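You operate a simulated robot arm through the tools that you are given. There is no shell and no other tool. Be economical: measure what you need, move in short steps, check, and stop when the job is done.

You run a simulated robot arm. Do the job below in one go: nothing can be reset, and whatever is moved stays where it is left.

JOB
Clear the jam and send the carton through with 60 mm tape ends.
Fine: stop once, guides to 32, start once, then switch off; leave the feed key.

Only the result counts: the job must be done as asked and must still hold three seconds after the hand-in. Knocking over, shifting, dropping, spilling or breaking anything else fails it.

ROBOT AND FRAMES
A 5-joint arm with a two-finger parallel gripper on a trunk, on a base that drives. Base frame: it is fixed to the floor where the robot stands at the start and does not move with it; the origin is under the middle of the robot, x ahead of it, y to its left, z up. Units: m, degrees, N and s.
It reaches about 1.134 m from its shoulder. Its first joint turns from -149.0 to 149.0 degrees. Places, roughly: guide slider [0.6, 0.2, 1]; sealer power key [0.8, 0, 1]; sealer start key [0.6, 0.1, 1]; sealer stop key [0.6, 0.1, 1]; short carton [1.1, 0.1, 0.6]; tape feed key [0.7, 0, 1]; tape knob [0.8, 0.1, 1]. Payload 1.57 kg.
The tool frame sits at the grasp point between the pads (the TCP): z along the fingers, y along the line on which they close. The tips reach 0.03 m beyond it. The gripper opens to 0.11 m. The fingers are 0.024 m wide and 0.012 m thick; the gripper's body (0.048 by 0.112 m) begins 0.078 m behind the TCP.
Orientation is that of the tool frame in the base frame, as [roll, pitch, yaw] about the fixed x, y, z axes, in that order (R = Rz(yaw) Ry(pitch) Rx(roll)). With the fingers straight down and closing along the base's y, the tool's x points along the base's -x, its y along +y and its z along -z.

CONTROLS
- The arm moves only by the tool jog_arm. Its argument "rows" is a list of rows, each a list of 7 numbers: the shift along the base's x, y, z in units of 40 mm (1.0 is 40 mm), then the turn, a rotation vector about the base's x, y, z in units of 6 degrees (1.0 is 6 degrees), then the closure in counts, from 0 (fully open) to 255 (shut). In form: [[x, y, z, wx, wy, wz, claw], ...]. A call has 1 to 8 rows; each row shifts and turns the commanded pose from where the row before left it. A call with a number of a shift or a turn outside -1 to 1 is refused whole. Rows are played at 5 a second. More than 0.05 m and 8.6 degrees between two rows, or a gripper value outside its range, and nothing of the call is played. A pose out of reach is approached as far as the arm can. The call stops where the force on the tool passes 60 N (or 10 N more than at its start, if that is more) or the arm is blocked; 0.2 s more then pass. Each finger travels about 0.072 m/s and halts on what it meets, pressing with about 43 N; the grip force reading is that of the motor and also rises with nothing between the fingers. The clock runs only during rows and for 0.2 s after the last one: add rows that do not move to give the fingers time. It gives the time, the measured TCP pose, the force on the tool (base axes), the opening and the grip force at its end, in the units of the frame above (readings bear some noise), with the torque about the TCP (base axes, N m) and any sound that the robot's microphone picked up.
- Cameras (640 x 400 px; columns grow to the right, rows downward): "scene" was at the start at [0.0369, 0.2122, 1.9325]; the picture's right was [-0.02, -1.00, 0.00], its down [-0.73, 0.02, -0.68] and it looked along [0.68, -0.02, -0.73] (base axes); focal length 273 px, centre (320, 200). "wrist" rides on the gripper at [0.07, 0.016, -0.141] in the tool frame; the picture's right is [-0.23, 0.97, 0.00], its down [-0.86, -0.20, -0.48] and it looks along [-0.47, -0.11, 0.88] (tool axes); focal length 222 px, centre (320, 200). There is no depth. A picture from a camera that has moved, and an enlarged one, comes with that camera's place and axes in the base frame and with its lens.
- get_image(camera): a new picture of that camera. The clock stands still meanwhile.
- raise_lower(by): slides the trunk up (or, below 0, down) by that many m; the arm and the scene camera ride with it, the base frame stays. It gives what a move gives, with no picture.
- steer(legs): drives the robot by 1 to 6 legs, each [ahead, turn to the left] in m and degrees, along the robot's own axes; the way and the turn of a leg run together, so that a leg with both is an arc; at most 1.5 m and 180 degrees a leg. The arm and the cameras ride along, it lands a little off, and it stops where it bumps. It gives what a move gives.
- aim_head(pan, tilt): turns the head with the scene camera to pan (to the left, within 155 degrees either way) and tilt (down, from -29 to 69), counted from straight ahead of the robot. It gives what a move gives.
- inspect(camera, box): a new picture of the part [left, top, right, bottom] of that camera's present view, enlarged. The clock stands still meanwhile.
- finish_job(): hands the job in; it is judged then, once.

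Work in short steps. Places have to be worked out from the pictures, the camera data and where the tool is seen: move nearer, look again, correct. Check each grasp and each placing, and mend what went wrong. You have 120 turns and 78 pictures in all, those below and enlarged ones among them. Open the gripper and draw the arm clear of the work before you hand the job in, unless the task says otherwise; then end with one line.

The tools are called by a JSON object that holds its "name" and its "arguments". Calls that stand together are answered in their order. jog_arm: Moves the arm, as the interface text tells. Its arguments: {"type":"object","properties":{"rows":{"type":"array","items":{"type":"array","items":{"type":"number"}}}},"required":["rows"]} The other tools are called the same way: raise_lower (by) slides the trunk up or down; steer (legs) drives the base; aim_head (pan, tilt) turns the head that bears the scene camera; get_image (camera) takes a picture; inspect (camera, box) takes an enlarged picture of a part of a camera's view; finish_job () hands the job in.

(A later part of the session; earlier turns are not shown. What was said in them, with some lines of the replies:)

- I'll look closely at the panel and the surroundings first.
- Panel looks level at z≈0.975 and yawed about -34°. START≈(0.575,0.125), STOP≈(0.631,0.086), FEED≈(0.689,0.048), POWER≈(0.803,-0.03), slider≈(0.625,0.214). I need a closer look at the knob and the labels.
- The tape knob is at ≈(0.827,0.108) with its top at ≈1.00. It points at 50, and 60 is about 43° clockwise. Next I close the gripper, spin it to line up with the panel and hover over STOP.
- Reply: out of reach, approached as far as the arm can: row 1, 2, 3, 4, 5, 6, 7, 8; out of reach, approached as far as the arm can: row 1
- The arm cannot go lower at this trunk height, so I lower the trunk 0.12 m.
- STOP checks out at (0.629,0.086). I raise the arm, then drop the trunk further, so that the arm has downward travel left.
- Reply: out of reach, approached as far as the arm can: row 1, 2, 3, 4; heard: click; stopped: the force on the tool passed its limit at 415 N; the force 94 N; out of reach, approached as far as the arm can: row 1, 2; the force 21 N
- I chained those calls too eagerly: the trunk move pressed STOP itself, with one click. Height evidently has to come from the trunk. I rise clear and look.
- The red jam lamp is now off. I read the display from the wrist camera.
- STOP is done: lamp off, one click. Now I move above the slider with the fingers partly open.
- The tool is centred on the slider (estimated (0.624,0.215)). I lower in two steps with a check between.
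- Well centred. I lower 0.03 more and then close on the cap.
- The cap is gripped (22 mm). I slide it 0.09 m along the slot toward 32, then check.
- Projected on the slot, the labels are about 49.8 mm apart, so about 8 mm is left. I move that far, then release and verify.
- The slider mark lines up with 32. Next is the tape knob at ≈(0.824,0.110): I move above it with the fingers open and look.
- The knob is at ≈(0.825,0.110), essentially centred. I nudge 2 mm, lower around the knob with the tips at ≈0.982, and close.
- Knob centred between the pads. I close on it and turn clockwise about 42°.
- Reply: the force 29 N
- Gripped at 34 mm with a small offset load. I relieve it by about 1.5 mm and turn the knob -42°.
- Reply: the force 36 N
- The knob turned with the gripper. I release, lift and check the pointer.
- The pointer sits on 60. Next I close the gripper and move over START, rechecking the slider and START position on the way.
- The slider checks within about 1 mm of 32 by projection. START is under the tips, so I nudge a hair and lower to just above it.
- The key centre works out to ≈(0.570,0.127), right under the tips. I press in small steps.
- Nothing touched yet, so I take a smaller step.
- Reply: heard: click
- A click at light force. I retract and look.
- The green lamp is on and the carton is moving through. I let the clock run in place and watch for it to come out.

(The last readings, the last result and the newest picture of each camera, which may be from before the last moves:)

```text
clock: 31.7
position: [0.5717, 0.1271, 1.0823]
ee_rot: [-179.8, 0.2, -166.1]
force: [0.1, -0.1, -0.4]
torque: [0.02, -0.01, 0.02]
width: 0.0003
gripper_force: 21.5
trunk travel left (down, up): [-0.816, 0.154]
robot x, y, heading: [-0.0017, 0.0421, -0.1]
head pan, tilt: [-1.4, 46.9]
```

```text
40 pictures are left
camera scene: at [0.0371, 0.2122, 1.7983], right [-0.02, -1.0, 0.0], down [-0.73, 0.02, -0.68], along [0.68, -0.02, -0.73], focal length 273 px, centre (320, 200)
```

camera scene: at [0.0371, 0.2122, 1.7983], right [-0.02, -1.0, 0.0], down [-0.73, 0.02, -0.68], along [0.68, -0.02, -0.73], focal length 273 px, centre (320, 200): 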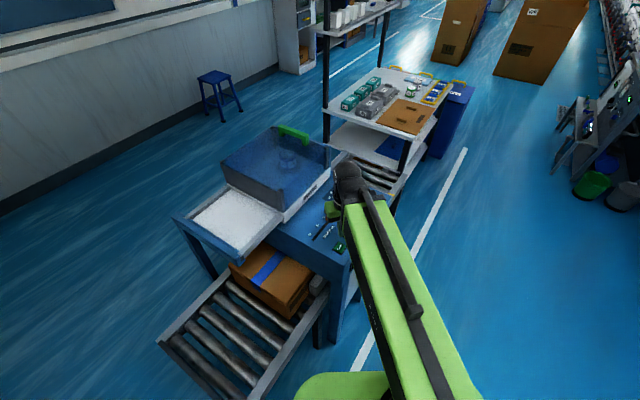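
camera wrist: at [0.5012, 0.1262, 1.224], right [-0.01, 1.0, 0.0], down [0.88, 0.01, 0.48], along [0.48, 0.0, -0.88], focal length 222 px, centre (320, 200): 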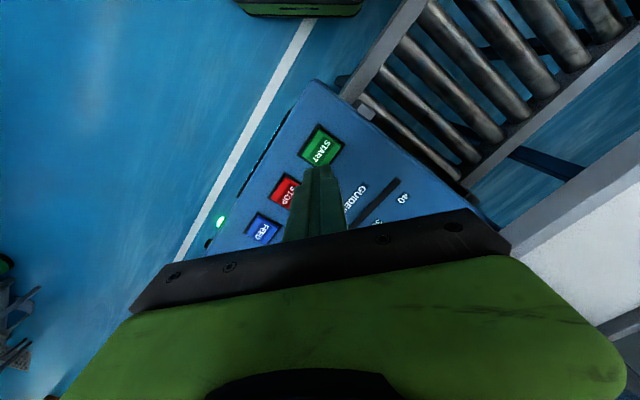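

The carton is coming out taped. I wait a bit longer.

{"name": "jog_arm", "arguments": {"rows": [[0, 0, 0, 0, 0, 0, 255], [0, 0, 0, 0, 0, 0, 255], [0, 0, 0, 0, 0, 0, 255], [0, 0, 0, 0, 0, 0, 255], [0, 0, 0, 0, 0, 0, 255], [0, 0, 0, 0, 0, 0, 255], [0, 0, 0, 0, 0, 0, 255], [0, 0, 0, 0, 0, 0, 255]]}}

{"name": "inspect", "arguments": {"camera": "scene", "box": [140, 180, 400, 400]}}

{"name": "get_image", "arguments": {"camera": "wrist"}}

```text
clock: 33.5
position: [0.5727, 0.1268, 1.0824]
ee_rot: [-179.7, 0.1, -166.1]
force: [0.0, -0.8, 0.1]
torque: [-0.01, -0.03, 0.0]
width: 0.0
gripper_force: 21.6
trunk travel left (down, up): [-0.816, 0.154]
robot x, y, heading: [0.0008, 0.0435, -0.1]
head pan, tilt: [-1.4, 46.9]
```

```text
1.82 times, centred on (270, 290) of scene
camera zoom: at [0.0371, 0.2122, 1.7983], right [-0.02, -1.0, 0.0], down [-0.73, 0.02, -0.68], along [0.68, -0.02, -0.73], focal length 496 px, centre (411, 36)
```

zoom: 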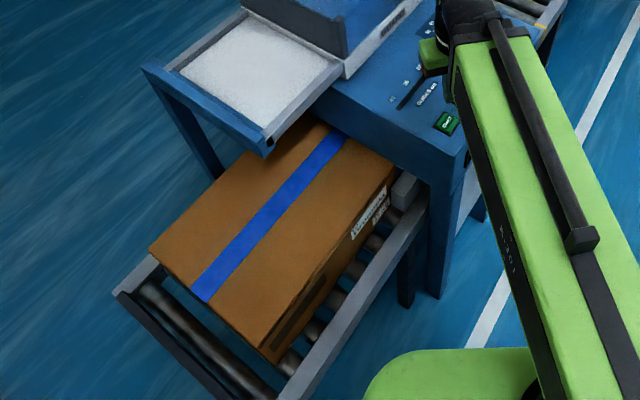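

```text
38 pictures are left
camera wrist: at [0.5012, 0.1262, 1.224], right [-0.01, 1.0, 0.0], down [0.88, 0.01, 0.48], along [0.48, 0.0, -0.88], focal length 222 px, centre (320, 200)
```

wrist: 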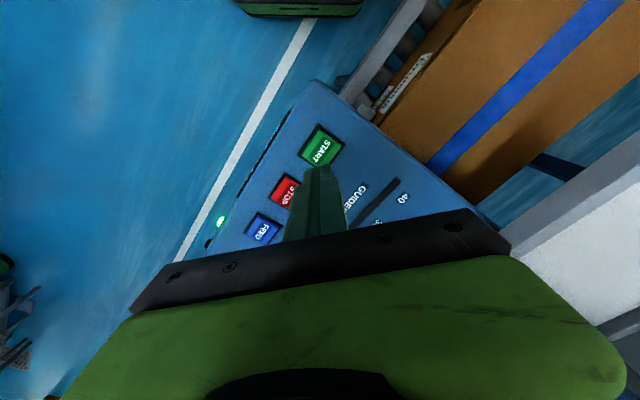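

The carton is still on its way out. I use the time to move over POWER, without pressing.

{"name": "jog_arm", "arguments": {"rows": [[0.722, -0.494, 0, 0, 0, 0, 255], [0.722, -0.494, 0, 0, 0, 0, 255], [0.722, -0.494, 0, 0, 0, 0, 255], [0.722, -0.494, 0, 0, 0, 0, 255], [0.722, -0.494, 0, 0, 0, 0, 255], [0.722, -0.494, 0, 0, 0, 0, 255], [0.722, -0.494, 0, 0, 0, 0, 255], [0.722, -0.494, 0, 0, 0, 0, 255]]}}

{"name": "get_image", "arguments": {"camera": "wrist"}}

{"name": "get_image", "arguments": {"camera": "scene"}}

```text
clock: 35.3
position: [0.8042, -0.0327, 1.0834]
ee_rot: [-179.6, 0.2, -166.1]
force: [0.1, -0.2, -0.4]
torque: [-0.02, 0.01, 0.0]
width: 0.0001
gripper_force: 21.4
trunk travel left (down, up): [-0.816, 0.154]
robot x, y, heading: [0.0037, 0.044, -0.1]
head pan, tilt: [-1.4, 46.9]
```

```text
37 pictures are left
camera wrist: at [0.7333, -0.0331, 1.2237], right [-0.01, 1.0, 0.0], down [0.88, 0.01, 0.48], along [0.48, 0.0, -0.88], focal length 222 px, centre (320, 200)
```

wrist: 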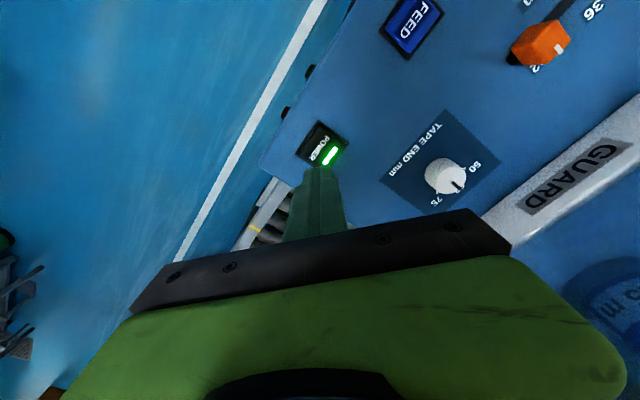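

```text
36 pictures are left
camera scene: at [0.0377, 0.2118, 1.7983], right [-0.02, -1.0, 0.0], down [-0.73, 0.02, -0.68], along [0.68, -0.02, -0.73], focal length 273 px, centre (320, 200)
```

scene: 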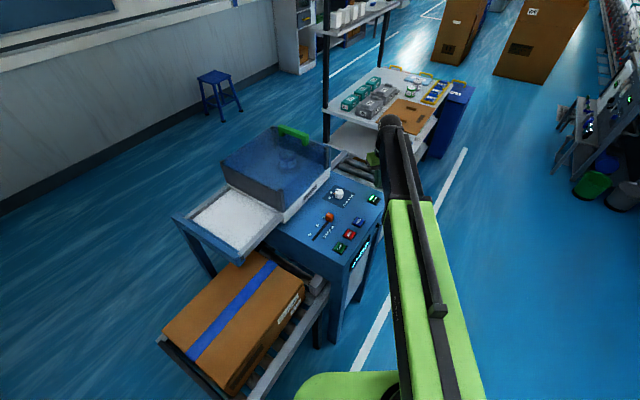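

The carton is fully out. I check the display and lamp, and whether it has stopped.

{"name": "jog_arm", "arguments": {"rows": [[0, 0, 0, 0, 0, 0, 255], [0, 0, 0, 0, 0, 0, 255], [0, 0, 0, 0, 0, 0, 255], [0, 0, 0, 0, 0, 0, 255], [0, 0, 0, 0, 0, 0, 255]]}}

{"name": "inspect", "arguments": {"camera": "scene", "box": [140, 170, 400, 400]}}

{"name": "inspect", "arguments": {"camera": "scene", "box": [310, 170, 400, 290]}}

```text
clock: 36.5
position: [0.8032, -0.0318, 1.0827]
ee_rot: [-179.7, 0.2, -166.1]
force: [1.0, 0.4, 0.0]
torque: [-0.03, -0.01, 0.01]
width: 0.0
gripper_force: 21.3
trunk travel left (down, up): [-0.816, 0.154]
robot x, y, heading: [0.0031, 0.0453, -0.1]
head pan, tilt: [-1.4, 46.9]
```

```text
1.74 times, centred on (270, 285) of scene
camera zoom: at [0.0373, 0.2122, 1.7983], right [-0.02, -1.0, 0.0], down [-0.73, 0.02, -0.68], along [0.68, -0.02, -0.73], focal length 474 px, centre (407, 52)
```

zoom: 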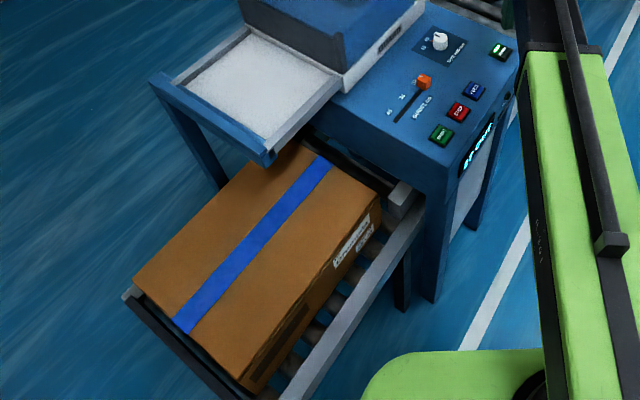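

```text
3.33 times, centred on (355, 230) of scene
camera zoom: at [0.0373, 0.2122, 1.7983], right [-0.02, -1.0, 0.0], down [-0.73, 0.02, -0.68], along [0.68, -0.02, -0.73], focal length 909 px, centre (203, 100)
```

zoom: 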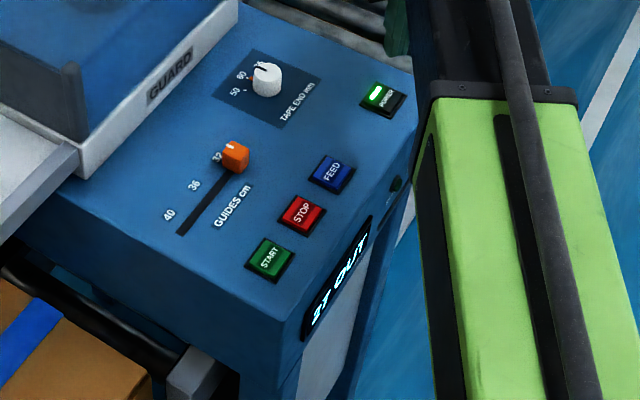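

The carton is out, the lamp is off and the display reads "..OUT", so the cycle is complete. The tool is centred over POWER, so I lower to press it.

{"name": "raise_lower", "arguments": {"by": -0.073}}

{"name": "get_image", "arguments": {"camera": "wrist"}}

```text
clock: 37.6
position: [0.805, -0.033, 1.0096]
ee_rot: [-179.7, 0.1, -166.1]
force: [0.1, 0.5, 0.2]
torque: [0.0, -0.05, 0.03]
width: 0.0
gripper_force: 21.3
trunk travel left (down, up): [-0.743, 0.227]
robot x, y, heading: [0.0049, 0.046, -0.0]
head pan, tilt: [-1.4, 46.9]
```

```text
33 pictures are left
camera wrist: at [0.7325, -0.0325, 1.151], right [-0.01, 1.0, 0.0], down [0.88, 0.01, 0.48], along [0.48, 0.0, -0.88], focal length 222 px, centre (320, 200)
```

wrist: 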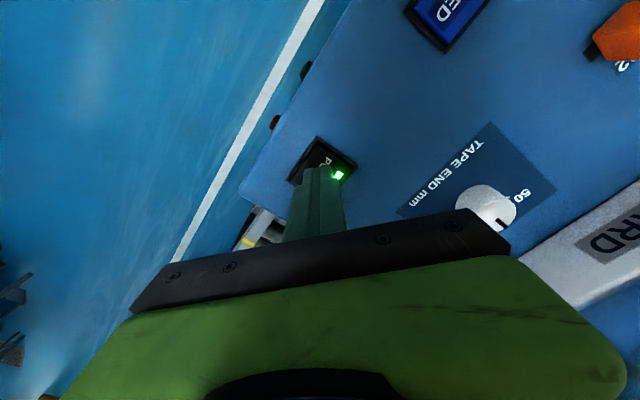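

Over the key. I press gently.

{"name": "raise_lower", "arguments": {"by": -0.006}}

```text
clock: 38.2
position: [0.8044, -0.0315, 1.0049]
ee_rot: [-179.7, 0.3, -166.0]
force: [1.8, -0.3, 3.4]
torque: [0.0, 0.01, 0.0]
width: 0.0
gripper_force: 21.3
trunk travel left (down, up): [-0.737, 0.233]
robot x, y, heading: [0.0013, 0.0444, -0.1]
head pan, tilt: [-1.4, 46.9]
heard: click
```

A click. I retract and check.

{"name": "raise_lower", "arguments": {"by": 0.12}}

{"name": "get_image", "arguments": {"camera": "wrist"}}

{"name": "inspect", "arguments": {"camera": "scene", "box": [300, 180, 400, 290]}}

{"name": "get_image", "arguments": {"camera": "scene"}}

```text
clock: 39.7
position: [0.8038, -0.0315, 1.1245]
ee_rot: [-179.8, 0.2, -166.1]
force: [0.2, 0.1, 0.1]
torque: [0.01, 0.0, 0.03]
width: 0.0
gripper_force: 21.3
trunk travel left (down, up): [-0.857, 0.113]
robot x, y, heading: [0.0041, 0.042, 0.1]
head pan, tilt: [-1.4, 46.9]
```

```text
32 pictures are left
camera wrist: at [0.7326, -0.0325, 1.2649], right [-0.01, 1.0, 0.0], down [0.88, 0.01, 0.48], along [0.48, 0.0, -0.88], focal length 222 px, centre (320, 200)
```

wrist: 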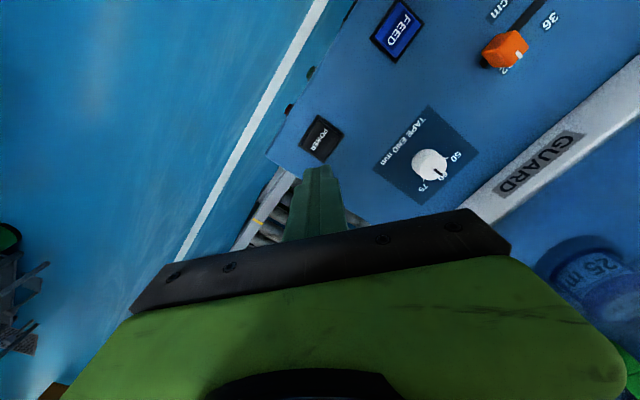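

```text
3.64 times, centred on (350, 235) of scene
camera zoom: at [0.0373, 0.2122, 1.8393], right [-0.02, -1.0, 0.0], down [-0.73, 0.02, -0.68], along [0.68, -0.02, -0.73], focal length 992 px, centre (211, 73)
```

zoom: 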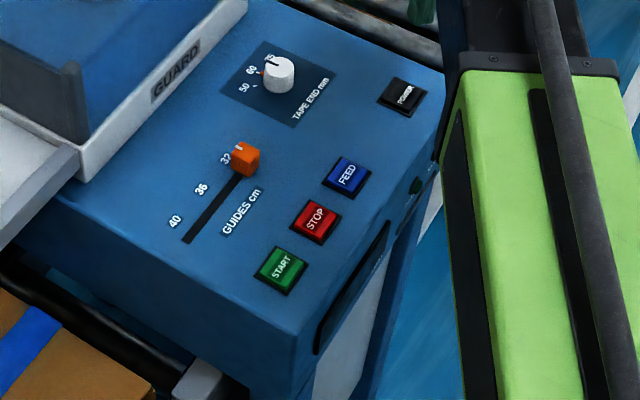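

```text
30 pictures are left
camera scene: at [0.0373, 0.2122, 1.8393], right [-0.02, -1.0, 0.0], down [-0.73, 0.02, -0.68], along [0.68, -0.02, -0.73], focal length 273 px, centre (320, 200)
```

scene: 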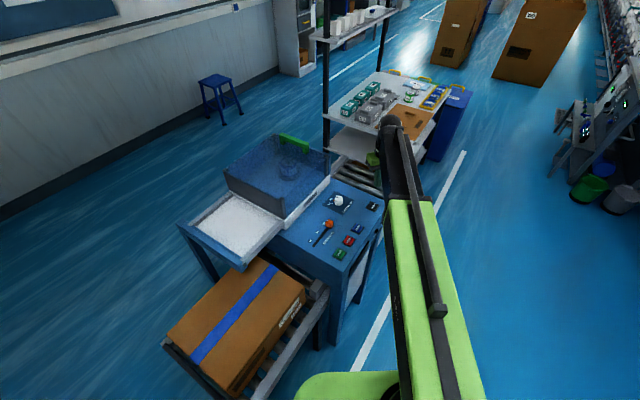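

The power is off with the display dark, and the carton rests on the outfeed. I raise the trunk, move off to the right and open the gripper.

{"name": "raise_lower", "arguments": {"by": 0.1}}

{"name": "jog_arm", "arguments": {"rows": [[-0.5, -0.8, 0, 0, 0, 0, 255], [-0.5, -0.8, 0, 0, 0, 0, 255], [-0.5, -0.8, 0, 0, 0, 0, 150], [-0.5, -0.8, 0, 0, 0, 0, 50], [0, -0.5, 0, 0, 0, 0, 0], [0, 0, 0, 0, 0, 0, 0], [0, 0, 0, 0, 0, 0, 0]]}}

{"name": "get_image", "arguments": {"camera": "scene"}}

```text
clock: 41.0
position: [0.8039, -0.0324, 1.2246]
ee_rot: [-179.7, 0.2, -166.2]
force: [-0.2, 0.7, -0.1]
torque: [0.0, -0.03, 0.03]
width: 0.0
gripper_force: 21.2
trunk travel left (down, up): [-0.957, 0.013]
robot x, y, heading: [0.0033, 0.0468, 0.0]
head pan, tilt: [-1.4, 46.9]
```

```text
clock: 42.6
position: [0.7245, -0.1812, 1.2244]
ee_rot: [-179.8, 0.2, -166.1]
force: [-0.4, -0.4, 0.3]
torque: [-0.04, -0.01, -0.01]
width: 0.11
gripper_force: 0.0
trunk travel left (down, up): [-0.957, 0.013]
robot x, y, heading: [0.003, 0.0446, -0.1]
head pan, tilt: [-1.4, 46.9]
```

```text
29 pictures are left
camera scene: at [0.0373, 0.2119, 1.9393], right [-0.02, -1.0, 0.0], down [-0.73, 0.02, -0.68], along [0.68, -0.02, -0.73], focal length 273 px, centre (320, 200)
```

scene: 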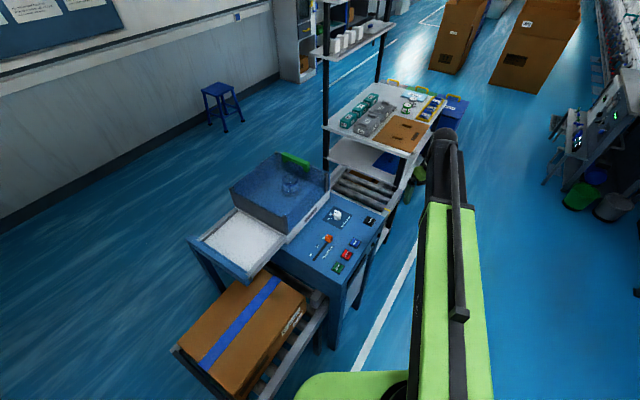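

Everything is settled and the arm is clear, so I hand the job in.

{"name": "finish_job", "arguments": {}}

```text
The job is handed in.
```

The jam is cleared and the carton went through taped, with guides at 32, tape end at 60, STOP and START each pressed once, power off and FEED left alone; the one slip was STOP, where a trunk move hit it at up to 415 N, with no damage visible.
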